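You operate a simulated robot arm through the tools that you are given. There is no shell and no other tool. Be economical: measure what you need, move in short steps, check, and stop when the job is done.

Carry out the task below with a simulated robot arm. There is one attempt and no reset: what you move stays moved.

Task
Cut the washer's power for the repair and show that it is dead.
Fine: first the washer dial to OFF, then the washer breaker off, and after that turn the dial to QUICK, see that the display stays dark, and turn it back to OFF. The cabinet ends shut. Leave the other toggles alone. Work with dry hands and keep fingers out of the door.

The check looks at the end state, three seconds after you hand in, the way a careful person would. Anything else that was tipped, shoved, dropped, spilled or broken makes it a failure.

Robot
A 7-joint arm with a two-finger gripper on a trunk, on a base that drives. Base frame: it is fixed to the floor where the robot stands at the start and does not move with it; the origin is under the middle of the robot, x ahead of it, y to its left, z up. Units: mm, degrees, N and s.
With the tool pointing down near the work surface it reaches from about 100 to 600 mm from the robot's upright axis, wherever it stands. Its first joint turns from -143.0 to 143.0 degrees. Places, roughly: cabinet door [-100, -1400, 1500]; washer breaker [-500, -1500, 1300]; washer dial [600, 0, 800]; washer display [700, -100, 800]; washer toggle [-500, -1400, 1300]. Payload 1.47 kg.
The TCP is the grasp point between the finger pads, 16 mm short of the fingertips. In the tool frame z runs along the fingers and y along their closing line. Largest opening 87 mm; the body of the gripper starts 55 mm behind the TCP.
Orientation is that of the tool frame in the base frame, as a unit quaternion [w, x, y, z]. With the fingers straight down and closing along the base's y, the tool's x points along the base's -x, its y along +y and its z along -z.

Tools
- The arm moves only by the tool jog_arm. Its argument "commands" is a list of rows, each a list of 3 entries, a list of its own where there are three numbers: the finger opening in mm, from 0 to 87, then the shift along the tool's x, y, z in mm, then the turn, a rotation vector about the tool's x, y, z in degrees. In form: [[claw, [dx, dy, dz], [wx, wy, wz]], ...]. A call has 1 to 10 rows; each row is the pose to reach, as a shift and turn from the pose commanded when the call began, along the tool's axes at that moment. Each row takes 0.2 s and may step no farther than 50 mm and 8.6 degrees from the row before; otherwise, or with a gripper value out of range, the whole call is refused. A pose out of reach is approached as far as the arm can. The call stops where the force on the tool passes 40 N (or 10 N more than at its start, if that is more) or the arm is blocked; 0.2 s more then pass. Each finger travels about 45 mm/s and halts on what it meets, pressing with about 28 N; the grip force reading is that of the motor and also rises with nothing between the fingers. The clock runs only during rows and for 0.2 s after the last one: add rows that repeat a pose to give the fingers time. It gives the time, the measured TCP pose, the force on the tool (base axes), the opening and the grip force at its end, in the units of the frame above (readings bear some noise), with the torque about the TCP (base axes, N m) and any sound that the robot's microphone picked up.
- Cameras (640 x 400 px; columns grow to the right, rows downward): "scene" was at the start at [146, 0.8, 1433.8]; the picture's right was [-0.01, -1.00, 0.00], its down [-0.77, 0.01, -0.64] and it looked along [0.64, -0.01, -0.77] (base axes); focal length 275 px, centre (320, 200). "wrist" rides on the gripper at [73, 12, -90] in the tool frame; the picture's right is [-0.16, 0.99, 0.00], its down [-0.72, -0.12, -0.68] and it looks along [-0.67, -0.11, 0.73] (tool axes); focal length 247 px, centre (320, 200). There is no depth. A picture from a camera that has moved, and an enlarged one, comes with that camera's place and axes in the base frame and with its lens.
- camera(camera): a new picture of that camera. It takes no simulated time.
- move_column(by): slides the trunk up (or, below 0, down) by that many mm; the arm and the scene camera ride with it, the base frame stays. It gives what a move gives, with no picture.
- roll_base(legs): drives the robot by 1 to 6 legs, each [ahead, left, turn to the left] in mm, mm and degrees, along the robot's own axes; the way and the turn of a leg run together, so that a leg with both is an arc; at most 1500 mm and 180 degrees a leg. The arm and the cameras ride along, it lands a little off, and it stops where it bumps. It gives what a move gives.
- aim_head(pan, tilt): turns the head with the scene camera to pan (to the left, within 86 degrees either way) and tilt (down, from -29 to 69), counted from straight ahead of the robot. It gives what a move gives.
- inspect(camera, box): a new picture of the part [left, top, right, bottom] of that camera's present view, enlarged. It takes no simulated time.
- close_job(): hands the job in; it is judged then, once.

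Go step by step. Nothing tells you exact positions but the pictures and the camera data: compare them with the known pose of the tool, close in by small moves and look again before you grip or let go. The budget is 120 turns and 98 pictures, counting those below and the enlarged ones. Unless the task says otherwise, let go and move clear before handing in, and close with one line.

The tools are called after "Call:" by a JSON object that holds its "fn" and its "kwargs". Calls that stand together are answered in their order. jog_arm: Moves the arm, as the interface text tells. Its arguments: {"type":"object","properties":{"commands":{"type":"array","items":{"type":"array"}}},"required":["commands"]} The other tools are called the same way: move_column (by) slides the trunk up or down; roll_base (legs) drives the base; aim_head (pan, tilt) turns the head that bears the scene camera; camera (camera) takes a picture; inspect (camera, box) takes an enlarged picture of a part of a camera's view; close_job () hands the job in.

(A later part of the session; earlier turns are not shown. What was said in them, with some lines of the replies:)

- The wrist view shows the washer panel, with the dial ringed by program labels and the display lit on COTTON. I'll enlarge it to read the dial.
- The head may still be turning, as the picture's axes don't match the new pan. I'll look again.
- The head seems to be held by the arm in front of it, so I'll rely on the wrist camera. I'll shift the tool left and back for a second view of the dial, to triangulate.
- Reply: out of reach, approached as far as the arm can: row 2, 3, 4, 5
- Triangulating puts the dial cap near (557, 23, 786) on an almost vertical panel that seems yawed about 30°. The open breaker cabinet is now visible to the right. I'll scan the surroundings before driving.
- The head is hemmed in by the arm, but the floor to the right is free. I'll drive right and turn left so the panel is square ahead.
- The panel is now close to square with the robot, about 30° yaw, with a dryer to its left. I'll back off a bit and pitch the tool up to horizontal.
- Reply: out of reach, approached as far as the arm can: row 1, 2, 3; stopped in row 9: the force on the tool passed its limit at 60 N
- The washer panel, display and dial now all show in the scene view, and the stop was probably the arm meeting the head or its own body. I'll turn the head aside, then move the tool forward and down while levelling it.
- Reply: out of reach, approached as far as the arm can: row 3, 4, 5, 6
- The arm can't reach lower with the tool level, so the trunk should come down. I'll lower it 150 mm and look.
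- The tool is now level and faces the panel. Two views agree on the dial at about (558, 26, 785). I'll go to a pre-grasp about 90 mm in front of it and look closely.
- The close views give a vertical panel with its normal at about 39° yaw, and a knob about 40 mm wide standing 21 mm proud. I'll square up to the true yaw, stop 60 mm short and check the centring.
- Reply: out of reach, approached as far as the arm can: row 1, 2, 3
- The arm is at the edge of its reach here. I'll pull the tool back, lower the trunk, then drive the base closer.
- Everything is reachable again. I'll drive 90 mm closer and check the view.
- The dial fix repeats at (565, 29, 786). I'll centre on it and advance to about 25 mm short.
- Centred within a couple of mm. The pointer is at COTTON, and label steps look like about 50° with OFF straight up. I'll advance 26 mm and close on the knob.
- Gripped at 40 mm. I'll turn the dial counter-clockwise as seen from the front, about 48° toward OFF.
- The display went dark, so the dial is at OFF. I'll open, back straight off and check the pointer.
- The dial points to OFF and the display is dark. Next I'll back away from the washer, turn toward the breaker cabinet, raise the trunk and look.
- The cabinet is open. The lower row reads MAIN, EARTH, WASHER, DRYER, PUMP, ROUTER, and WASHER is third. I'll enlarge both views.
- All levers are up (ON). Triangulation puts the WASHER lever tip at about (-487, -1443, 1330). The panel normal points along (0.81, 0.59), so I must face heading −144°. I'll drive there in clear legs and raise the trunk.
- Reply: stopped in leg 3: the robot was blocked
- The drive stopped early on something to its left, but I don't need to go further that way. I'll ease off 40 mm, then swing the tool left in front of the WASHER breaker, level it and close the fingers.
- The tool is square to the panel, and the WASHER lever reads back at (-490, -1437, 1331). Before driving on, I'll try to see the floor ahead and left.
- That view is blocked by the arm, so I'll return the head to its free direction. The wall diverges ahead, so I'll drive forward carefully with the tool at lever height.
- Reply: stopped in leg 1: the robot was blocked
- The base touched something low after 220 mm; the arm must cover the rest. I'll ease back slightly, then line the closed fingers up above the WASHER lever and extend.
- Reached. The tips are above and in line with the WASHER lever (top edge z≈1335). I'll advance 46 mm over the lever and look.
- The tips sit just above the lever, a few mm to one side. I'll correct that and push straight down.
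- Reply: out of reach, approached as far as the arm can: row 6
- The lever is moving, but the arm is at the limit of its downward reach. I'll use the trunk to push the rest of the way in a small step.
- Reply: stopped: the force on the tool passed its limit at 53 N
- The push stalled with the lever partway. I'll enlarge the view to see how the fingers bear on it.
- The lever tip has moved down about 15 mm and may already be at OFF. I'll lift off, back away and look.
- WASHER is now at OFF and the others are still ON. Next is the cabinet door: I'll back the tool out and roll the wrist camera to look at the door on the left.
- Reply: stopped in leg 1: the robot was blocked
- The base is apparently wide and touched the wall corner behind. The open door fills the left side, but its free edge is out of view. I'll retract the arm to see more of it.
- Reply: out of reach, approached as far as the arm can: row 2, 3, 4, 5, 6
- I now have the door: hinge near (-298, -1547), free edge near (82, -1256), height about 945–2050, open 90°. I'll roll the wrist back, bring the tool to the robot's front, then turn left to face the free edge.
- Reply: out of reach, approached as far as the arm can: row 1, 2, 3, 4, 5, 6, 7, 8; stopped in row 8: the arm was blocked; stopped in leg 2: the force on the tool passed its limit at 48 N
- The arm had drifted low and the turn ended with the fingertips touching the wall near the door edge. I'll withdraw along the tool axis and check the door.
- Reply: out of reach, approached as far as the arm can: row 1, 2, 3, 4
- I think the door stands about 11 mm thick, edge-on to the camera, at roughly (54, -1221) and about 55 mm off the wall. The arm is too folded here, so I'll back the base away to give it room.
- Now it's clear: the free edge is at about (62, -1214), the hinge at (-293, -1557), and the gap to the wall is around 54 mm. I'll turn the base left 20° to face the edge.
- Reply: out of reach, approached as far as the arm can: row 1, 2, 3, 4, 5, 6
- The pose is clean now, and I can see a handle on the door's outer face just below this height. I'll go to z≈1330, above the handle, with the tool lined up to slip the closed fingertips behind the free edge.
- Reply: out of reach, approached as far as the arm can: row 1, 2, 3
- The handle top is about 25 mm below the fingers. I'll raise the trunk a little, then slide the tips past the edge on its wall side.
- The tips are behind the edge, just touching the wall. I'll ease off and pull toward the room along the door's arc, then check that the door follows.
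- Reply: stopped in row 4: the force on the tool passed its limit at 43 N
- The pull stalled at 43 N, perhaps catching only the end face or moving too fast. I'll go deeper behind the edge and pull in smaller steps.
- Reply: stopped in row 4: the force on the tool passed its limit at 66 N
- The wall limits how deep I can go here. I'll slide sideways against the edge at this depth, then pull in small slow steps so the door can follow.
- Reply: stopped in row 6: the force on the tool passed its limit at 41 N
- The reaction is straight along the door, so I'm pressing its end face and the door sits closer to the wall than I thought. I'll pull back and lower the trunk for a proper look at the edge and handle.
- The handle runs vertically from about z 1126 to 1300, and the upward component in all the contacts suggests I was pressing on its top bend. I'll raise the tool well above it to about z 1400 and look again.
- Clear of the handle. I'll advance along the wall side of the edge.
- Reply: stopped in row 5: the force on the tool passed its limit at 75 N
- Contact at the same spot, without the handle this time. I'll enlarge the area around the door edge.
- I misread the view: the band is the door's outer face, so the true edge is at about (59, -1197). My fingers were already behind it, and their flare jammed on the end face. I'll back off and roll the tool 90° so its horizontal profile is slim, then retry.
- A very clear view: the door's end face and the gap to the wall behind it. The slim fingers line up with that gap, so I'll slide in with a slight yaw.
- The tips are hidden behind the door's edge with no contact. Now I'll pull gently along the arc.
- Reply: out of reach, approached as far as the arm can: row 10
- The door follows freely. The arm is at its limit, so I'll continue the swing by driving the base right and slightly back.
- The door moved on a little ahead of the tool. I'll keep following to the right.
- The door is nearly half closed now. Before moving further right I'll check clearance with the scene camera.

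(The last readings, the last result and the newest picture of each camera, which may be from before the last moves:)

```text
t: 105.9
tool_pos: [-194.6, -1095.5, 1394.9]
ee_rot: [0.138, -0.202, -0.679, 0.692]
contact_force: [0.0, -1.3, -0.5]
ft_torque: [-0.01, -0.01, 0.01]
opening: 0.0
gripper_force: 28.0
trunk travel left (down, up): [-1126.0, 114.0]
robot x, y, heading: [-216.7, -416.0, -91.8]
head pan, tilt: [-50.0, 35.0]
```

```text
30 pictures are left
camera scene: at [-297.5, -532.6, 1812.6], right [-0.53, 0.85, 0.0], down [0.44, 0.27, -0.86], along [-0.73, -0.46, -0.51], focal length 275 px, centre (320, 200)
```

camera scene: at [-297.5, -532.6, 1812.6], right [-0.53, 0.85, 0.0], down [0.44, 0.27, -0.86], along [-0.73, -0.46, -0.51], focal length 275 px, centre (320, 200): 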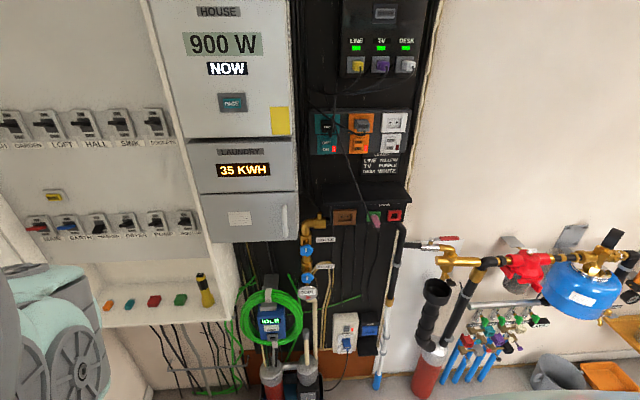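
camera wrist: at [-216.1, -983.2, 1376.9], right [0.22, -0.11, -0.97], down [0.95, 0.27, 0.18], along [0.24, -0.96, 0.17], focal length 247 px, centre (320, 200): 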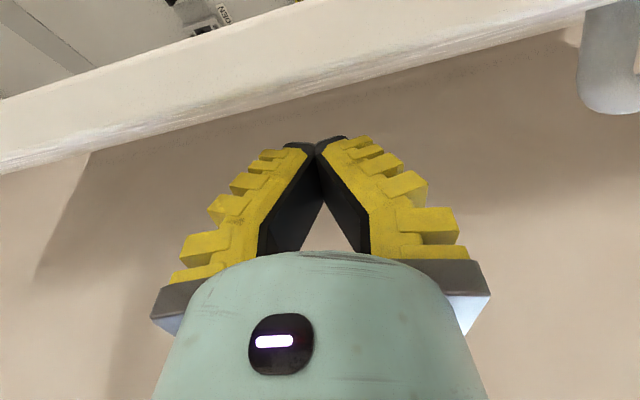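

Floor ahead is clear for turning. Turning the base right swings the tool along the door's arc, so I'll do that with a little forward motion.

Call:
{"fn": "roll_base", "kwargs": {"legs": [[25, 0, -10], [40, 0, -10]]}}

Call:
{"fn": "camera", "kwargs": {"camera": "wrist"}}

Call:
{"fn": "camera", "kwargs": {"camera": "scene"}}

```text
t: 107.7
tool_pos: [-442.8, -1126.1, 1395.6]
ee_rot: [0.257, -0.316, -0.634, 0.657]
contact_force: [0.1, 0.2, 1.5]
ft_torque: [0.03, 0.01, 0.0]
opening: 0.1
gripper_force: 28.6
trunk travel left (down, up): [-1126.0, 114.0]
robot x, y, heading: [-233.4, -477.1, -111.6]
head pan, tilt: [-50.0, 35.0]
```

```text
29 pictures are left
camera wrist: at [-424.5, -1012.8, 1376.9], right [0.17, -0.18, -0.97], down [0.98, -0.07, 0.18], along [-0.1, -0.98, 0.17], focal length 247 px, centre (320, 200)
```

wrist: 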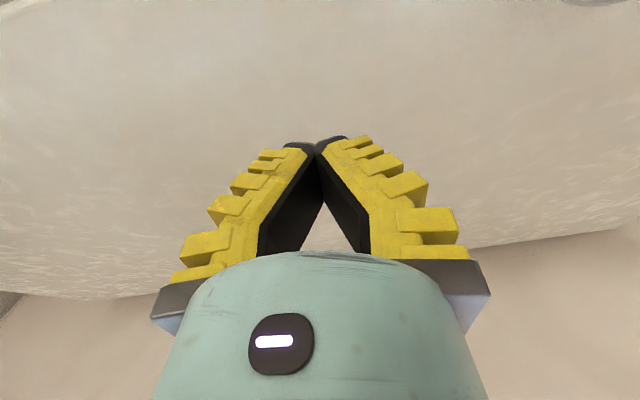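

```text
28 pictures are left
camera scene: at [-347.4, -561.9, 1811.3], right [-0.21, 0.98, 0.0], down [0.52, 0.11, -0.85], along [-0.83, -0.18, -0.53], focal length 275 px, centre (320, 200)
```

scene: 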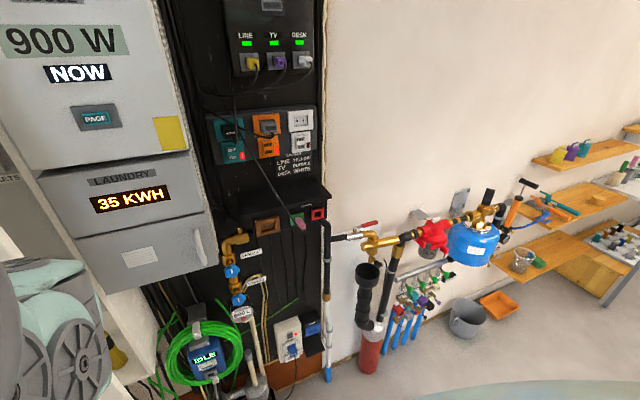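

The door has swung round and its outer face is now in front of the fingertips. I'll push straight on toward the cabinet in small steps.

Call:
{"fn": "jog_arm", "kwargs": {"commands": [[0, [0, 0, 12], [0, 0, 0]], [0, [0, 0, 24], [0, 0, 0]], [0, [0, 0, 36], [0, 0, 0]], [0, [0, 0, 48], [0, 0, 0]], [0, [0, 0, 60], [0, 0, 0]], [0, [0, 0, 72], [0, 0, 0]], [0, [0, 0, 84], [0, 0, 0]]]}}

Call:
{"fn": "camera", "kwargs": {"camera": "wrist"}}

Call:
{"fn": "camera", "kwargs": {"camera": "scene"}}

```text
t: 109.3
tool_pos: [-505.2, -1183.1, 1395.4]
ee_rot: [0.257, -0.316, -0.633, 0.658]
contact_force: [-0.3, 1.0, -0.7]
ft_torque: [-0.02, 0.0, 0.02]
opening: 0.0
gripper_force: 28.3
trunk travel left (down, up): [-1126.0, 114.0]
robot x, y, heading: [-232.0, -479.2, -111.9]
head pan, tilt: [-50.0, 35.0]
```

```text
27 pictures are left
camera wrist: at [-486.2, -1069.8, 1377.0], right [0.17, -0.18, -0.97], down [0.98, -0.07, 0.18], along [-0.1, -0.98, 0.17], focal length 247 px, centre (320, 200)
```

wrist: 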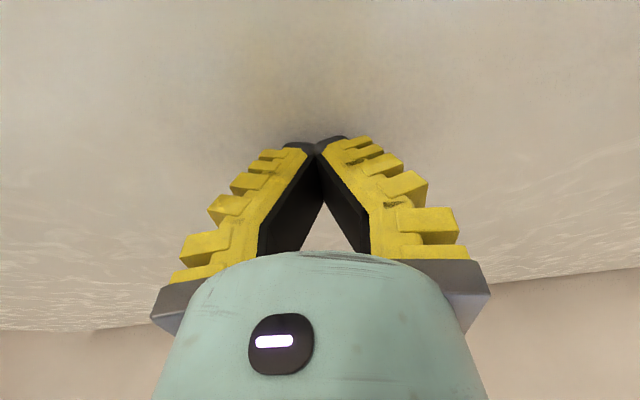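

```text
26 pictures are left
camera scene: at [-346.0, -561.5, 1806.7], right [-0.21, 0.98, 0.0], down [0.56, 0.12, -0.82], along [-0.8, -0.17, -0.57], focal length 275 px, centre (320, 200)
```

scene: 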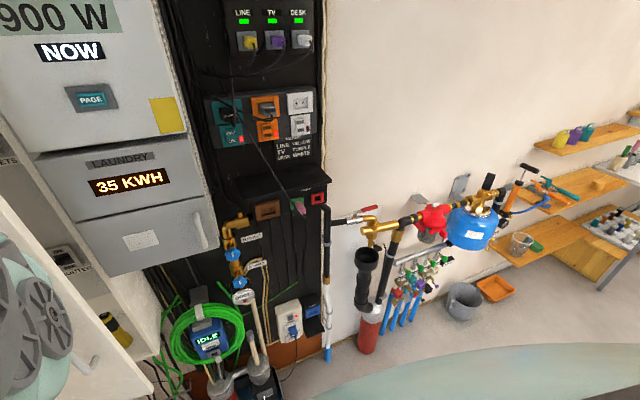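

The door edge with its handle is now visible in the scene view, nearly shut. I'll keep pushing until it seats.

Call:
{"fn": "jog_arm", "kwargs": {"commands": [[0, [0, 0, 10], [0, 0, 0]], [0, [0, 0, 20], [0, 0, 0]], [0, [0, 0, 30], [0, 0, 0]], [0, [0, 0, 40], [0, 0, 0]], [0, [0, 0, 50], [0, 0, 0]], [0, [0, 0, 60], [0, 0, 0]], [0, [0, 0, 70], [0, 0, 0]]]}}

Call:
{"fn": "camera", "kwargs": {"camera": "scene"}}

```text
t: 110.9
tool_pos: [-557.9, -1230.0, 1395.1]
ee_rot: [0.257, -0.314, -0.635, 0.657]
contact_force: [0.6, 0.2, -0.2]
ft_torque: [-0.02, 0.0, 0.03]
opening: 0.2
gripper_force: 27.9
trunk travel left (down, up): [-1126.0, 114.0]
robot x, y, heading: [-231.6, -482.4, -111.6]
head pan, tilt: [-50.0, 35.0]
```

```text
25 pictures are left
camera scene: at [-345.9, -561.5, 1806.5], right [-0.21, 0.98, 0.0], down [0.56, 0.12, -0.82], along [-0.8, -0.17, -0.57], focal length 275 px, centre (320, 200)
```

scene: 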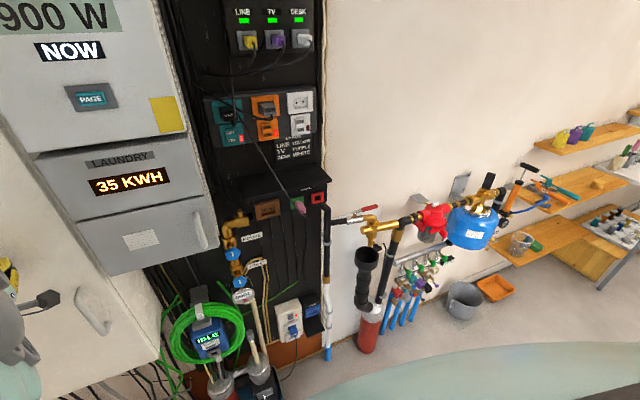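

It looks shut. I'll press a bit further to confirm it's seated.

Call:
{"fn": "jog_arm", "kwargs": {"commands": [[0, [0, 0, 6], [0, 0, 0]], [0, [0, 0, 12], [0, 0, 0]], [0, [0, 0, 18], [0, 0, 0]], [0, [0, 0, 24], [0, 0, 0]], [0, [0, 0, 30], [0, 0, 0]]]}}

Call:
{"fn": "inspect", "kwargs": {"camera": "scene", "box": [0, 200, 260, 400]}}

```text
t: 112.1
tool_pos: [-572.2, -1236.4, 1406.5]
ee_rot: [0.257, -0.316, -0.634, 0.658]
contact_force: [-0.3, 0.2, 0.3]
ft_torque: [-0.05, 0.02, 0.0]
opening: 0.1
gripper_force: 28.4
out of reach, approached as far as the arm can: row 2, 3, 4, 5
trunk travel left (down, up): [-1126.0, 114.0]
robot x, y, heading: [-237.3, -478.0, -111.9]
head pan, tilt: [-50.0, 35.0]
```

```text
2.00 times, centred on (130, 300) of scene
camera zoom: at [-345.9, -561.6, 1806.5], right [-0.21, 0.98, 0.0], down [0.56, 0.12, -0.82], along [-0.8, -0.17, -0.57], focal length 549 px, centre (700, 0)
```

zoom: 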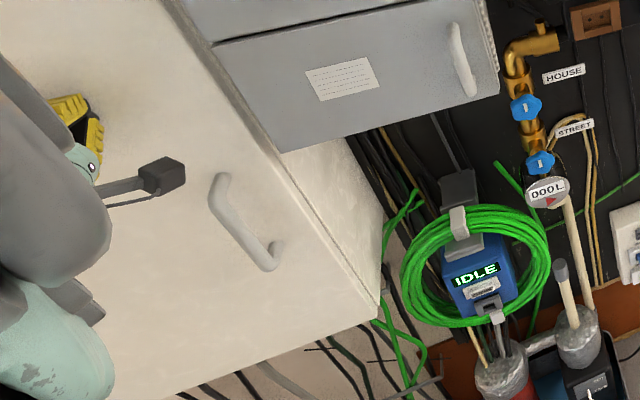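

It appears flush. I'll make sure by nudging the base forward until I feel it seat.

Call:
{"fn": "roll_base", "kwargs": {"legs": [[25, 0, 0]]}}

Call:
{"fn": "inspect", "kwargs": {"camera": "scene", "box": [0, 200, 260, 400]}}

```text
t: 112.8
tool_pos: [-572.8, -1238.8, 1403.9]
ee_rot: [0.261, -0.316, -0.631, 0.659]
contact_force: [6.5, 10.2, 2.1]
ft_torque: [0.05, 0.04, -0.15]
opening: 6.1
gripper_force: 28.4
trunk travel left (down, up): [-1126.0, 114.0]
robot x, y, heading: [-233.4, -481.7, -111.8]
head pan, tilt: [-50.0, 35.0]
stopped in leg 1: the force on the tool passed its limit at 104 N (the readings are from after the stop); the commanded pose is now the measured one
```

```text
2.00 times, centred on (130, 300) of scene
camera zoom: at [-347.6, -566.7, 1806.3], right [-0.21, 0.98, 0.0], down [0.56, 0.12, -0.82], along [-0.8, -0.17, -0.57], focal length 549 px, centre (700, 0)
```

zoom: 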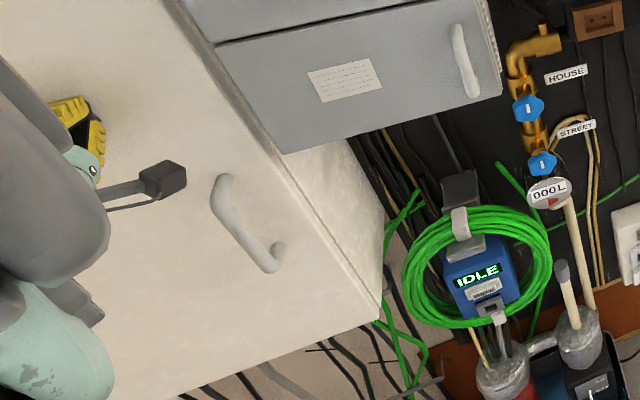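

The door is firmly shut. I'll retract, roll the wrist back, and return to the washer.

Call:
{"fn": "jog_arm", "kwargs": {"commands": [[0, [0, 0, -30], [0, 0, 0]], [0, [0, 0, -70], [0, 0, 0]], [0, [0, 0, -110], [0, 0, 0]], [0, [0, 0, -150], [0, 0, 0]], [0, [0, 0, -150], [0, 0, 0]]]}}

Call:
{"fn": "jog_arm", "kwargs": {"commands": [[0, [0, 0, 0], [0, 0, 8.5]], [0, [0, 0, 0], [0, 0, 17]], [0, [0, 0, 0], [0, 0, 25.5]], [0, [0, 0, 0], [0, 0, 34]], [0, [0, 0, 0], [0, 0, 42.5]], [0, [0, 0, 0], [0, 0, 51]], [0, [0, 0, 0], [0, 0, 59.5]], [0, [0, 0, 0], [0, 0, 68]], [0, [0, 0, 0], [0, 0, 76.5]], [0, [0, 0, 0], [0, 0, 85]]]}}

Call:
{"fn": "roll_base", "kwargs": {"legs": [[-100, -80, 0]]}}

Call:
{"fn": "camera", "kwargs": {"camera": "scene"}}

Call:
{"fn": "camera", "kwargs": {"camera": "wrist"}}

```text
t: 114.0
tool_pos: [-461.3, -1141.1, 1404.9]
ee_rot: [0.261, -0.317, -0.629, 0.66]
contact_force: [0.0, -0.3, 0.8]
ft_torque: [0.01, -0.03, -0.02]
opening: 0.1
gripper_force: 28.5
trunk travel left (down, up): [-1126.0, 114.0]
robot x, y, heading: [-233.7, -485.6, -112.0]
head pan, tilt: [-50.0, 35.0]
```

```text
t: 116.2
tool_pos: [-462.1, -1140.0, 1404.8]
ee_rot: [-0.253, -0.66, -0.25, 0.662]
contact_force: [0.9, 0.1, 0.6]
ft_torque: [0.04, -0.02, 0.01]
opening: 0.2
gripper_force: 28.0
trunk travel left (down, up): [-1126.0, 114.0]
robot x, y, heading: [-235.4, -483.4, -111.9]
head pan, tilt: [-50.0, 35.0]
```

```text
t: 117.5
tool_pos: [-497.8, -1018.1, 1403.8]
ee_rot: [-0.253, -0.659, -0.251, 0.662]
contact_force: [0.4, -0.2, 0.1]
ft_torque: [-0.01, 0.03, -0.01]
opening: 0.0
gripper_force: 28.1
trunk travel left (down, up): [-1126.0, 114.0]
robot x, y, heading: [-272.3, -363.5, -111.6]
head pan, tilt: [-50.0, 35.0]
```

```text
22 pictures are left
camera scene: at [-384.7, -444.9, 1806.1], right [-0.21, 0.98, 0.0], down [0.56, 0.12, -0.82], along [-0.8, -0.17, -0.58], focal length 275 px, centre (320, 200)
```

scene: 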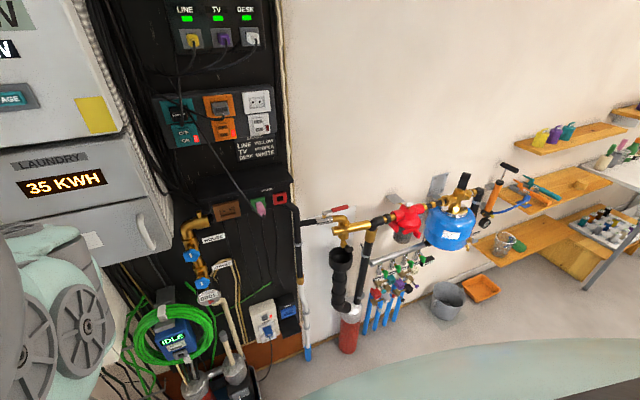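

```text
21 pictures are left
camera wrist: at [-423.4, -967.1, 1329.9], right [0.66, -0.74, 0.16], down [0.43, 0.54, 0.72], along [-0.62, -0.4, 0.68], focal length 247 px, centre (320, 200)
```

wrist: 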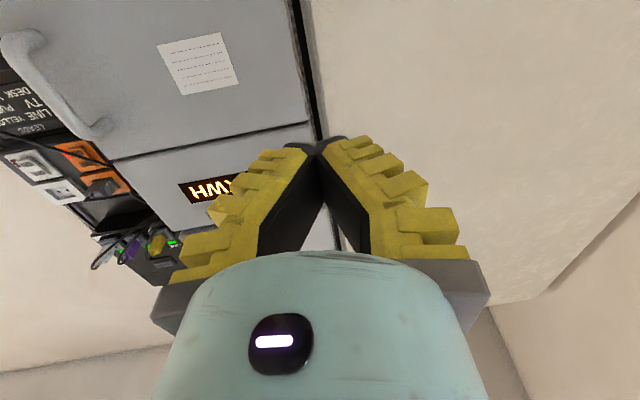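

The cabinet is shut. I'll turn back to the washer and lower the trunk.

Call:
{"fn": "roll_base", "kwargs": {"legs": [[0, 0, 142]]}}

Call:
{"fn": "move_column", "kwargs": {"by": -625}}

Call:
{"fn": "aim_head", "kwargs": {"pan": -60, "tilt": 40}}

Call:
{"fn": "camera", "kwargs": {"camera": "wrist"}}

```text
t: 123.7
tool_pos: [313.2, 6.4, 1403.4]
ee_rot: [0.71, -0.019, 0.704, 0.02]
contact_force: [1.1, -0.1, -0.8]
ft_torque: [0.02, 0.06, 0.01]
opening: 0.0
gripper_force: 28.1
trunk travel left (down, up): [-1126.0, 114.0]
robot x, y, heading: [-274.1, -358.8, 29.5]
head pan, tilt: [-50.0, 35.0]
```

```text
refused: -625 is not a number from -400 to 400
```

```text
t: 124.5
tool_pos: [314.7, 5.8, 1403.1]
ee_rot: [0.709, -0.018, 0.705, 0.019]
contact_force: [-0.5, 0.1, -0.8]
ft_torque: [0.03, -0.03, 0.04]
opening: 0.0
gripper_force: 28.4
trunk travel left (down, up): [-1126.0, 114.0]
robot x, y, heading: [-272.4, -361.2, 29.5]
head pan, tilt: [-60.0, 40.0]
```

```text
20 pictures are left
camera wrist: at [224.7, 14.0, 1329.8], right [-0.05, 0.99, 0.16], down [-0.68, -0.15, 0.72], along [0.73, -0.07, 0.68], focal length 247 px, centre (320, 200)
```

wrist: 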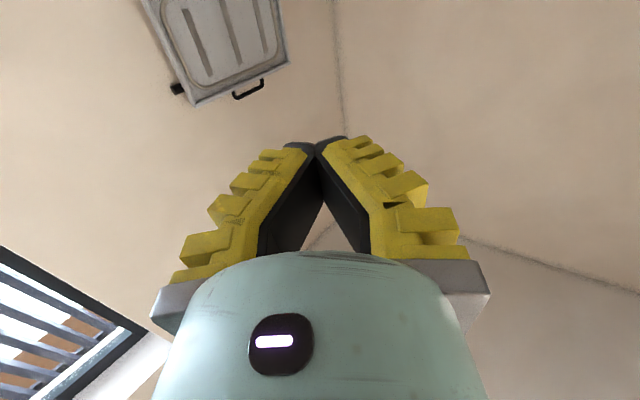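

The trunk call exceeded its step limit, so I'll lower in two steps. Then I'll set the tool's yaw and place for the dial and open the fingers.

Call:
{"fn": "move_column", "kwargs": {"by": -400}}

Call:
{"fn": "move_column", "kwargs": {"by": -231}}

Call:
{"fn": "jog_arm", "kwargs": {"commands": [[20, [-3, -27, -4], [-7.2, 0, 0]], [40, [-6, -54, -8], [-14.4, 0, 0]], [60, [-9, -81, -13], [-21.6, 0, 0]], [87, [-12, -108, -17], [-28.8, 0, 0]], [87, [-14, -135, -21], [-36, 0, 0]], [87, [-14, -135, -21], [-36, 0, 0]], [87, [-14, -135, -21], [-36, 0, 0]]]}}

Call:
{"fn": "camera", "kwargs": {"camera": "wrist"}}

```text
t: 128.3
tool_pos: [314.4, 8.0, 1004.2]
ee_rot: [0.709, -0.018, 0.705, 0.019]
contact_force: [0.5, -0.4, 0.0]
ft_torque: [0.02, 0.04, 0.0]
opening: 0.0
gripper_force: 28.5
trunk travel left (down, up): [-726.0, 514.0]
robot x, y, heading: [-271.8, -363.3, 29.6]
head pan, tilt: [-60.0, 40.0]
```

```text
t: 130.7
tool_pos: [313.0, 6.9, 772.6]
ee_rot: [0.709, -0.017, 0.704, 0.018]
contact_force: [0.2, 1.1, 0.5]
ft_torque: [-0.03, 0.03, -0.03]
opening: 0.0
gripper_force: 28.1
trunk travel left (down, up): [-495.0, 745.0]
robot x, y, heading: [-271.8, -362.4, 29.3]
head pan, tilt: [-60.0, 40.0]
```

```text
t: 132.3
tool_pos: [335.9, -137.8, 753.9]
ee_rot: [0.668, -0.237, 0.665, 0.237]
contact_force: [-0.1, 0.3, -0.7]
ft_torque: [0.06, 0.03, 0.01]
opening: 86.8
gripper_force: 0.0
out of reach, approached as far as the arm can: row 1, 2, 3, 4, 5, 6, 7
trunk travel left (down, up): [-495.0, 745.0]
robot x, y, heading: [-272.5, -362.0, 29.3]
head pan, tilt: [-60.0, 40.0]
```

```text
19 pictures are left
camera wrist: at [260.3, -184.5, 679.9], right [-0.62, 0.77, 0.16], down [-0.46, -0.52, 0.72], along [0.63, 0.38, 0.68], focal length 247 px, centre (320, 200)
```

wrist: 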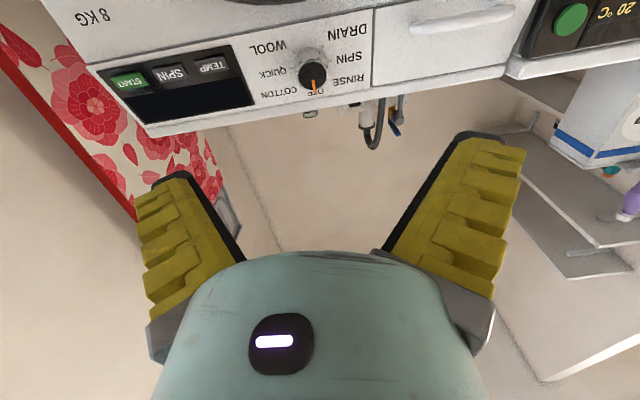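

The dial is in view at OFF with the display dark. I'll drive in 165 mm, then align again.

Call:
{"fn": "roll_base", "kwargs": {"legs": [[165, 0, 0]]}}

Call:
{"fn": "camera", "kwargs": {"camera": "wrist"}}

```text
t: 133.8
tool_pos: [479.7, -56.3, 753.0]
ee_rot: [0.669, -0.236, 0.664, 0.236]
contact_force: [0.3, 0.5, 0.4]
ft_torque: [0.0, -0.02, 0.01]
opening: 87.2
gripper_force: 0.1
trunk travel left (down, up): [-495.0, 745.0]
robot x, y, heading: [-130.0, -284.8, 29.5]
head pan, tilt: [-60.0, 40.0]
```

```text
18 pictures are left
camera wrist: at [404.2, -102.9, 680.3], right [-0.62, 0.77, 0.16], down [-0.46, -0.52, 0.72], along [0.63, 0.38, 0.68], focal length 247 px, centre (320, 200)
```

wrist: 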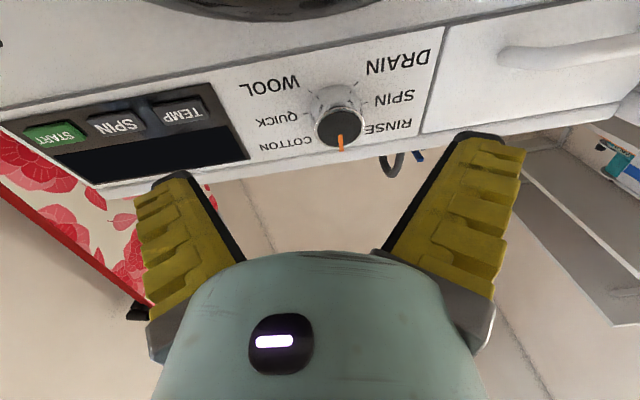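

The dial location repeats at (564, 30, 787). I'll go to a standoff in front of it and pre-roll the wrist −48° so one grip covers the whole turn to QUICK and back.

Call:
{"fn": "jog_arm", "kwargs": {"commands": [[87, [-17, 6, 10], [0, 0, -8]], [87, [-34, 12, 20], [0, 0, -16]], [87, [-34, 12, 45], [0, 0, -24]], [87, [-34, 12, 70], [0, 0, -32]], [87, [-34, 12, 70], [0, 0, -40]], [87, [-34, 12, 70], [0, 0, -48]], [87, [-34, 12, 70], [0, 0, -48]]]}}

Call:
{"fn": "camera", "kwargs": {"camera": "wrist"}}

```text
t: 135.3
tool_pos: [526.6, -3.7, 788.5]
ee_rot: [0.707, -0.488, 0.509, -0.056]
contact_force: [0.3, 0.6, -0.1]
ft_torque: [-0.03, 0.0, 0.0]
opening: 87.1
gripper_force: 0.2
out of reach, approached as far as the arm can: row 1, 2
trunk travel left (down, up): [-495.0, 745.0]
robot x, y, heading: [-128.3, -277.0, 29.7]
head pan, tilt: [-60.0, 40.0]
```

```text
17 pictures are left
camera wrist: at [486.7, -94.8, 730.2], right [-0.49, 0.6, -0.63], down [-0.82, -0.07, 0.56], along [0.3, 0.79, 0.53], focal length 247 px, centre (320, 200)
```

wrist: 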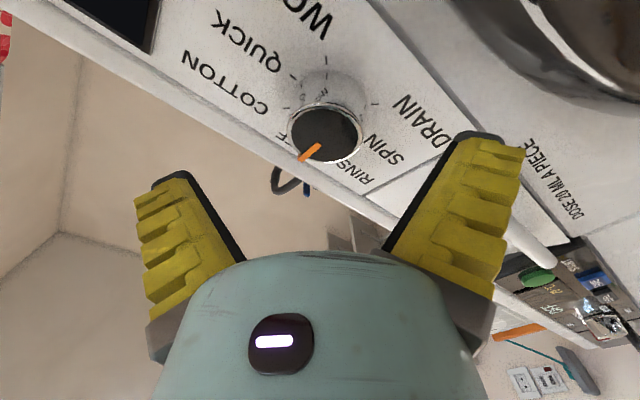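

Centred. Advance and grip.

Call:
{"fn": "jog_arm", "kwargs": {"commands": [[87, [0, 0, 20], [0, 0, 0]], [87, [0, 0, 36], [0, 0, 0]], [87, [0, 0, 48], [0, 0, 0]], [60, [0, 0, 48], [0, 0, 0]], [36, [0, 0, 48], [0, 0, 0]], [28, [0, 0, 48], [0, 0, 0]], [28, [0, 0, 48], [0, 0, 0]], [28, [0, 0, 48], [0, 0, 0]]]}}

Call:
{"fn": "camera", "kwargs": {"camera": "wrist"}}

```text
t: 137.2
tool_pos: [559.7, 29.0, 785.6]
ee_rot: [0.706, -0.487, 0.512, -0.054]
contact_force: [-4.1, 6.1, -9.1]
ft_torque: [-0.42, 0.7, 0.15]
opening: 41.0
gripper_force: 30.5
trunk travel left (down, up): [-495.0, 745.0]
robot x, y, heading: [-126.6, -280.1, 29.7]
head pan, tilt: [-60.0, 40.0]
```

```text
16 pictures are left
camera wrist: at [520.3, -62.6, 728.4], right [-0.49, 0.6, -0.63], down [-0.82, -0.07, 0.57], along [0.3, 0.79, 0.53], focal length 247 px, centre (320, 200)
```

wrist: 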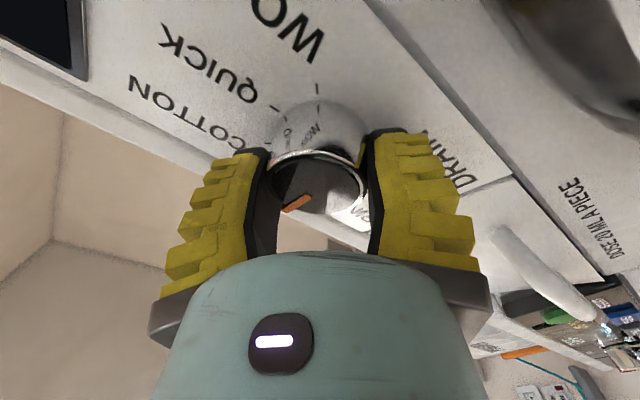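

Gripped. Turning clockwise toward QUICK, first 84°.

Call:
{"fn": "jog_arm", "kwargs": {"commands": [[28, [0, 0, 0], [0, 0, 8.4]], [28, [0, 0, 0], [0, 0, 16.8]], [28, [0, 0, 0], [0, 0, 25.2]], [28, [0, 0, 0], [0, 0, 33.6]], [28, [0, 0, 0], [0, 0, 42]], [28, [0, 0, 0], [0, 0, 50.4]], [28, [0, 0, 0], [0, 0, 58.8]], [28, [0, 0, 0], [0, 0, 67.2]], [28, [0, 0, 0], [0, 0, 75.6]], [28, [0, 0, 0], [0, 0, 84]]]}}

Call:
{"fn": "camera", "kwargs": {"camera": "wrist"}}

```text
t: 139.3
tool_pos: [565.0, 23.1, 788.2]
ee_rot: [0.564, -0.017, 0.705, 0.429]
contact_force: [2.2, -8.5, -3.4]
ft_torque: [-0.17, -0.21, -0.97]
opening: 42.2
gripper_force: 30.3
trunk travel left (down, up): [-495.0, 745.0]
robot x, y, heading: [-130.8, -281.7, 29.4]
head pan, tilt: [-60.0, 40.0]
```

```text
15 pictures are left
camera wrist: at [463.0, 7.8, 735.0], right [-0.44, 0.55, 0.71], down [-0.21, -0.83, 0.52], along [0.87, 0.08, 0.48], focal length 247 px, centre (320, 200)
```

wrist: 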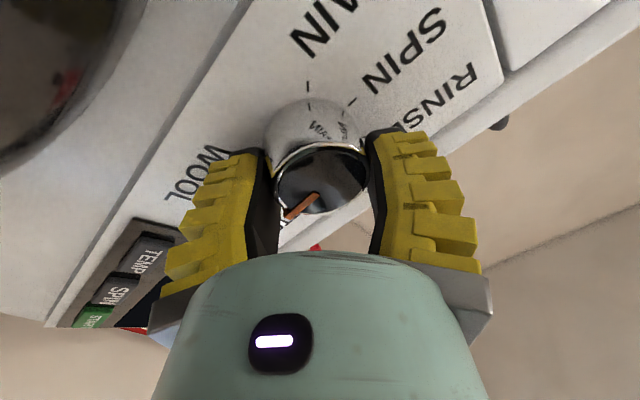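

The knob followed. Another 14° to reach QUICK, then I'll check the dial and display.

Call:
{"fn": "jog_arm", "kwargs": {"commands": [[28, [0, 0, 0], [0, 0, 7]], [28, [0, 0, 0], [0, 0, 14]], [28, [0, 0, 0], [0, 0, 14]]]}}

Call:
{"fn": "camera", "kwargs": {"camera": "scene"}}

Call:
{"fn": "camera", "kwargs": {"camera": "wrist"}}

```text
t: 140.2
tool_pos: [564.2, 22.0, 786.0]
ee_rot: [0.507, 0.068, 0.703, 0.494]
contact_force: [5.0, -13.8, -8.3]
ft_torque: [-0.33, 0.04, -0.6]
opening: 41.0
gripper_force: 29.7
trunk travel left (down, up): [-495.0, 745.0]
robot x, y, heading: [-130.2, -281.8, 29.5]
head pan, tilt: [-60.0, 40.0]
```

```text
14 pictures are left
camera scene: at [4.6, -291.8, 1167.8], right [-0.51, -0.86, 0.0], down [-0.55, 0.32, -0.77], along [0.66, -0.39, -0.64], focal length 275 px, centre (320, 200)
```

scene: 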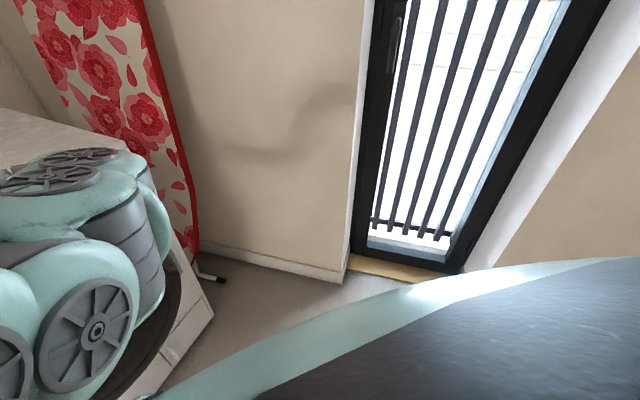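

```text
13 pictures are left
camera wrist: at [455.6, 15.0, 748.2], right [-0.32, 0.4, 0.86], down [-0.14, -0.92, 0.38], along [0.94, 0.0, 0.35], focal length 247 px, centre (320, 200)
```

wrist: 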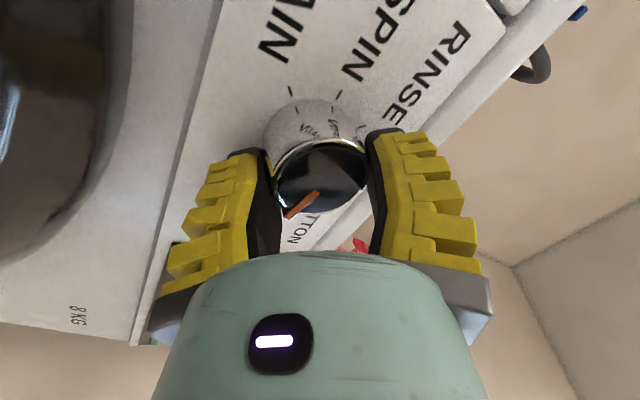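

The arm hides the display here. I'll let go and back off to see the dial position and the display.

Call:
{"fn": "jog_arm", "kwargs": {"commands": [[60, [0, 0, 0], [0, 0, 0]], [87, [0, 0, 0], [0, 0, 0]], [87, [0, 0, 0], [0, 0, 0]], [87, [0, 0, 0], [0, 0, 0]], [87, [0, 0, -35], [0, 0, 0]], [87, [0, 0, -70], [0, 0, -8]], [87, [0, 0, -70], [0, 0, -16]], [87, [0, 0, -70], [0, 0, -24]], [87, [0, 0, -70], [0, 0, -32]], [87, [0, 0, -70], [0, 0, -40]]]}}

Call:
{"fn": "camera", "kwargs": {"camera": "wrist"}}

```text
t: 142.3
tool_pos: [512.9, -17.2, 779.4]
ee_rot: [0.646, -0.179, 0.681, 0.293]
contact_force: [0.5, 0.2, 0.0]
ft_torque: [-0.02, -0.04, -0.01]
opening: 87.1
gripper_force: 0.1
out of reach, approached as far as the arm can: row 6, 7, 8, 9, 10
trunk travel left (down, up): [-495.0, 745.0]
robot x, y, heading: [-129.9, -282.9, 29.5]
head pan, tilt: [-60.0, 40.0]
```

```text
12 pictures are left
camera wrist: at [428.9, -54.5, 709.1], right [-0.6, 0.73, 0.32], down [-0.38, -0.62, 0.69], along [0.7, 0.29, 0.65], focal length 247 px, centre (320, 200)
```

wrist: 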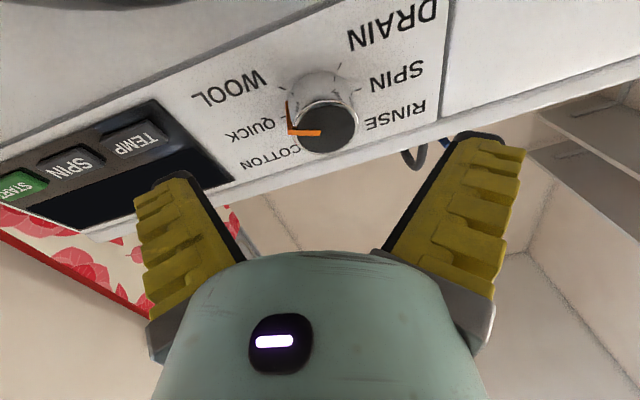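

The pointer is on QUICK. I'll enlarge to confirm the display is dark.

Call:
{"fn": "inspect", "kwargs": {"camera": "wrist", "box": [20, 60, 380, 240]}}

```text
1.78 times, centred on (200, 150) of wrist
camera zoom: at [428.9, -54.5, 709.1], right [-0.6, 0.73, 0.32], down [-0.38, -0.62, 0.69], along [0.7, 0.29, 0.65], focal length 439 px, centre (533, 289)
```

zoom: 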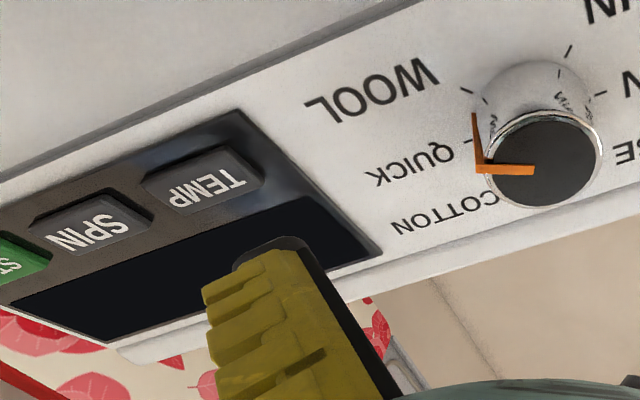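

The display stays dark on QUICK, so the washer is dead. Now I'll grip the dial again and turn it back to OFF.

Call:
{"fn": "jog_arm", "kwargs": {"commands": [[87, [-3, 2, 5], [0, 0, 8]], [87, [-6, 4, 10], [0, 0, 16]], [87, [-6, 4, 10], [0, 0, 24]], [87, [-6, 4, 10], [0, 0, 32]], [87, [-6, 4, 10], [0, 0, 40]], [87, [-6, 4, 40], [0, 0, 40]], [87, [-6, 4, 67], [0, 0, 40]], [60, [-6, 4, 67], [0, 0, 40]], [36, [-6, 4, 67], [0, 0, 40]], [28, [-6, 4, 67], [0, 0, 40]]]}}

Call:
{"fn": "camera", "kwargs": {"camera": "wrist"}}

```text
t: 144.6
tool_pos: [562.1, 24.2, 784.3]
ee_rot: [0.505, 0.069, 0.704, 0.494]
contact_force: [4.6, -4.1, -9.8]
ft_torque: [-0.06, 0.06, -0.04]
opening: 43.2
gripper_force: 11.8
out of reach, approached as far as the arm can: row 2, 3, 4, 5
trunk travel left (down, up): [-495.0, 745.0]
robot x, y, heading: [-130.8, -283.0, 29.5]
head pan, tilt: [-60.0, 40.0]
```

```text
10 pictures are left
camera wrist: at [453.9, 17.3, 745.6], right [-0.32, 0.4, 0.86], down [-0.14, -0.92, 0.38], along [0.94, 0.0, 0.35], focal length 247 px, centre (320, 200)
```

wrist: 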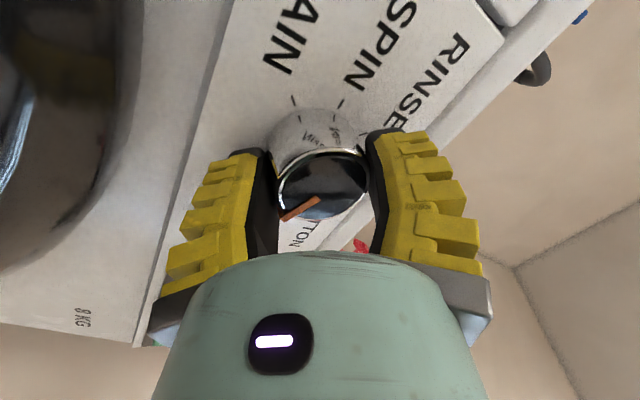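

Gripping. I'll hold a moment and turn counter-clockwise.

Call:
{"fn": "jog_arm", "kwargs": {"commands": [[28, [0, 0, 0], [0, 0, 0]], [28, [0, 0, 0], [0, 0, -8.5]], [28, [0, 0, 0], [0, 0, -17]], [28, [0, 0, 0], [0, 0, -25.5]], [28, [0, 0, 0], [0, 0, -34]], [28, [0, 0, 0], [0, 0, -42.5]], [28, [0, 0, 0], [0, 0, -51]], [28, [0, 0, 0], [0, 0, -59.5]], [28, [0, 0, 0], [0, 0, -68]], [28, [0, 0, 0], [0, 0, -76.5]]]}}

Call:
{"fn": "jog_arm", "kwargs": {"commands": [[28, [0, 0, 0], [0, 0, -8.5]], [28, [0, 0, 0], [0, 0, -17]], [28, [0, 0, 0], [0, 0, -24]], [28, [0, 0, 0], [0, 0, -24]]]}}

Call:
{"fn": "camera", "kwargs": {"camera": "wrist"}}

```text
t: 146.8
tool_pos: [560.2, 26.5, 784.6]
ee_rot: [0.704, -0.384, 0.592, 0.077]
contact_force: [-3.0, -5.3, -9.6]
ft_torque: [-0.04, 0.32, 0.59]
opening: 39.1
gripper_force: 29.9
trunk travel left (down, up): [-495.0, 745.0]
robot x, y, heading: [-128.4, -281.0, 29.6]
head pan, tilt: [-60.0, 40.0]
```

```text
t: 147.8
tool_pos: [558.1, 26.6, 784.3]
ee_rot: [0.704, -0.499, 0.5, -0.073]
contact_force: [-3.5, -2.4, -11.7]
ft_torque: [-0.09, 0.45, 0.67]
opening: 38.4
gripper_force: 30.6
trunk travel left (down, up): [-495.0, 745.0]
robot x, y, heading: [-129.6, -284.7, 29.3]
head pan, tilt: [-60.0, 40.0]
```

```text
9 pictures are left
camera wrist: at [521.3, -67.7, 728.6], right [-0.47, 0.58, -0.66], down [-0.84, -0.05, 0.55], along [0.28, 0.81, 0.51], focal length 247 px, centre (320, 200)
```

wrist: 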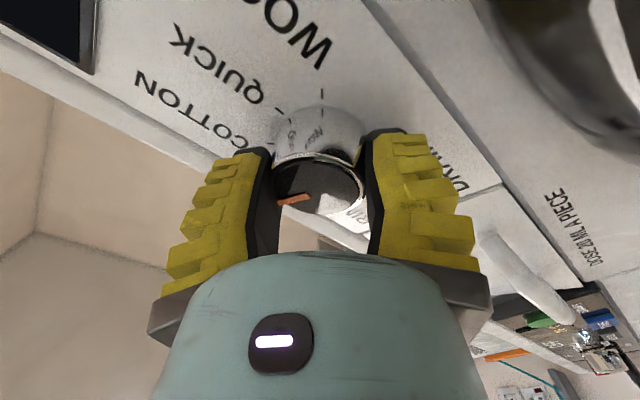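

The pointer may lag slightly from slip. I'll release, back off and check.

Call:
{"fn": "jog_arm", "kwargs": {"commands": [[60, [0, 0, 0], [0, 0, 0]], [87, [0, 0, 0], [0, 0, 0]], [87, [0, 0, 0], [0, 0, 0]], [87, [0, 0, 0], [0, 0, 0]], [87, [0, 0, -40], [0, 0, 0]], [87, [0, 0, -75], [0, 0, 8]], [87, [0, 0, -75], [0, 0, 16]], [87, [0, 0, -75], [0, 0, 24]], [87, [0, 0, -75], [0, 0, 32]], [87, [0, 0, -75], [0, 0, 40]]]}}

Call:
{"fn": "camera", "kwargs": {"camera": "wrist"}}

Call:
{"fn": "inspect", "kwargs": {"camera": "wrist", "box": [200, 40, 480, 215]}}

```text
t: 149.9
tool_pos: [505.1, -19.1, 784.8]
ee_rot: [0.687, -0.296, 0.639, 0.177]
contact_force: [0.6, 0.3, 0.3]
ft_torque: [-0.01, -0.01, 0.0]
opening: 86.9
gripper_force: 0.0
out of reach, approached as far as the arm can: row 6
trunk travel left (down, up): [-495.0, 745.0]
robot x, y, heading: [-128.7, -283.1, 29.5]
head pan, tilt: [-60.0, 40.0]
```

```text
8 pictures are left
camera wrist: at [437.8, -77.0, 710.9], right [-0.63, 0.78, -0.02], down [-0.54, -0.42, 0.73], along [0.55, 0.47, 0.69], focal length 247 px, centre (320, 200)
```

wrist: 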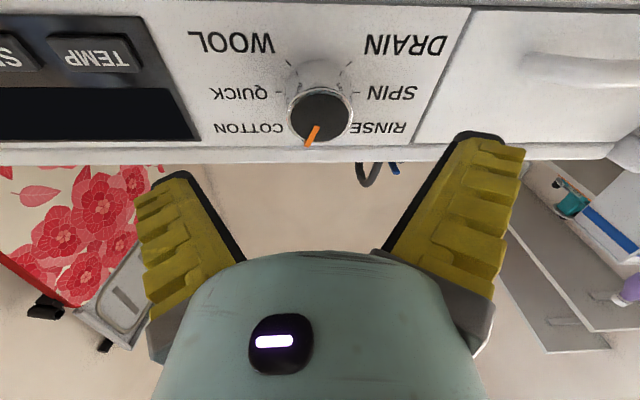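

```text
2.29 times, centred on (340, 128) of wrist
camera zoom: at [437.8, -77.0, 710.9], right [-0.63, 0.78, -0.02], down [-0.54, -0.42, 0.73], along [0.55, 0.47, 0.69], focal length 564 px, centre (274, 366)
```

zoom: 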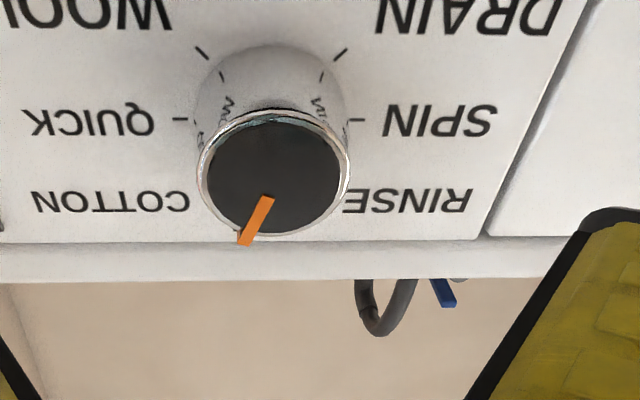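

The pointer is about 20° short of OFF. I'll grip again at this roll and add a further turn.

Call:
{"fn": "jog_arm", "kwargs": {"commands": [[87, [0, 0, 38], [0, 0, 0]], [87, [0, 0, 73], [0, 0, 0]], [60, [0, 0, 74], [0, 0, 0]], [36, [0, 0, 74], [0, 0, 0]], [28, [0, 0, 74], [0, 0, 0]], [28, [0, 0, 74], [0, 0, 0]], [28, [0, 0, 74], [0, 0, -8]], [28, [0, 0, 74], [0, 0, -16]], [28, [0, 0, 74], [0, 0, -22]], [28, [0, 0, 74], [0, 0, -22]]]}}

Call:
{"fn": "inspect", "kwargs": {"camera": "wrist", "box": [200, 80, 440, 230]}}

```text
t: 152.2
tool_pos: [558.8, 26.0, 784.5]
ee_rot: [0.706, -0.415, 0.572, 0.039]
contact_force: [-2.6, -1.7, -6.4]
ft_torque: [-0.15, 0.44, 0.46]
opening: 38.6
gripper_force: 29.7
trunk travel left (down, up): [-495.0, 745.0]
robot x, y, heading: [-127.1, -280.6, 29.5]
head pan, tilt: [-60.0, 40.0]
```

```text
2.67 times, centred on (320, 155) of wrist
camera zoom: at [509.2, -52.8, 716.7], right [-0.58, 0.71, -0.4], down [-0.71, -0.2, 0.67], along [0.4, 0.67, 0.62], focal length 659 px, centre (320, 320)
```

zoom: 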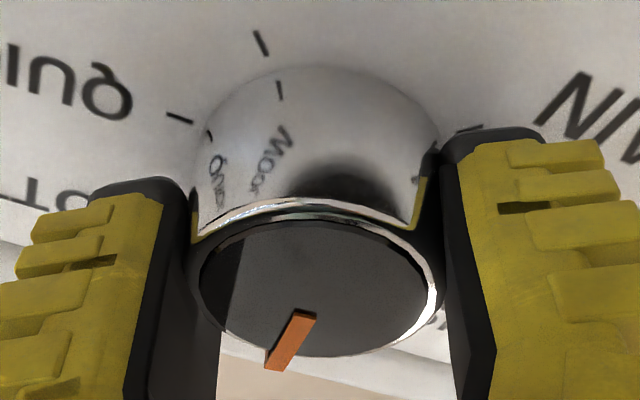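

By computation the pointer is now straight up at OFF. Release, back off and verify.

Call:
{"fn": "jog_arm", "kwargs": {"commands": [[60, [0, 0, 0], [0, 0, 0]], [87, [0, 0, 0], [0, 0, 0]], [87, [0, 0, 0], [0, 0, 0]], [87, [0, 0, 0], [0, 0, 0]], [87, [0, 0, -40], [0, 0, 0]], [87, [0, 0, -75], [0, 0, 8]], [87, [0, 0, -75], [0, 0, 16]], [87, [0, 0, -75], [0, 0, 22]], [87, [0, 0, -75], [0, 0, 22]]]}}

Call:
{"fn": "inspect", "kwargs": {"camera": "wrist", "box": [120, 0, 520, 250]}}

```text
t: 154.2
tool_pos: [504.6, -20.8, 785.7]
ee_rot: [0.688, -0.296, 0.64, 0.174]
contact_force: [0.0, -0.3, -0.6]
ft_torque: [0.0, 0.01, 0.02]
opening: 87.1
gripper_force: 0.0
out of reach, approached as far as the arm can: row 6
trunk travel left (down, up): [-495.0, 745.0]
robot x, y, heading: [-128.6, -281.5, 29.6]
head pan, tilt: [-60.0, 40.0]
```

```text
1.60 times, centred on (320, 125) of wrist
camera zoom: at [438.3, -78.0, 711.1], right [-0.63, 0.78, -0.03], down [-0.54, -0.42, 0.73], along [0.55, 0.47, 0.68], focal length 395 px, centre (320, 320)
```

zoom: 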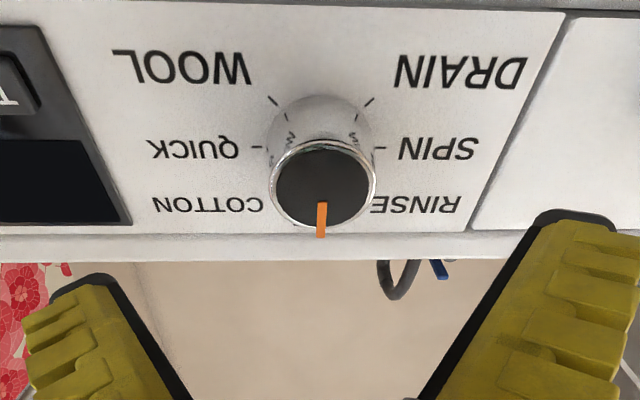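

The dial is squarely at OFF and the display is dark. I'll back clear of the washer before handing in.

Call:
{"fn": "roll_base", "kwargs": {"legs": [[-150, 0, 0]]}}

Call:
{"fn": "camera", "kwargs": {"camera": "wrist"}}

```text
t: 155.5
tool_pos: [375.3, -92.6, 784.9]
ee_rot: [0.687, -0.296, 0.64, 0.174]
contact_force: [0.1, 0.1, -0.2]
ft_torque: [0.01, 0.0, 0.0]
opening: 87.2
gripper_force: 0.1
trunk travel left (down, up): [-495.0, 745.0]
robot x, y, heading: [-253.1, -356.2, 29.4]
head pan, tilt: [-60.0, 40.0]
```

```text
4 pictures are left
camera wrist: at [308.6, -150.6, 710.8], right [-0.63, 0.78, -0.03], down [-0.54, -0.42, 0.73], along [0.55, 0.47, 0.68], focal length 247 px, centre (320, 200)
```

wrist: 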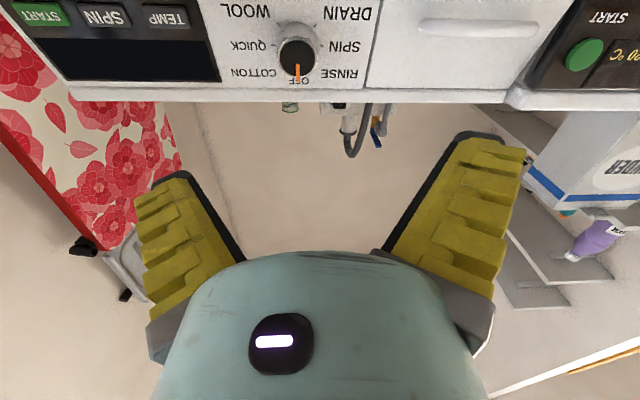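

The dial is at OFF, the display is dark, the cabinet is shut and the arm is clear, so I'm handing in.

Call:
{"fn": "close_job", "kwargs": {}}

```text
The job is handed in.
```

The washer is dead: its breaker is off, the display stayed dark with the dial on QUICK, the dial is back at OFF, and the cabinet is shut with the other toggles untouched.
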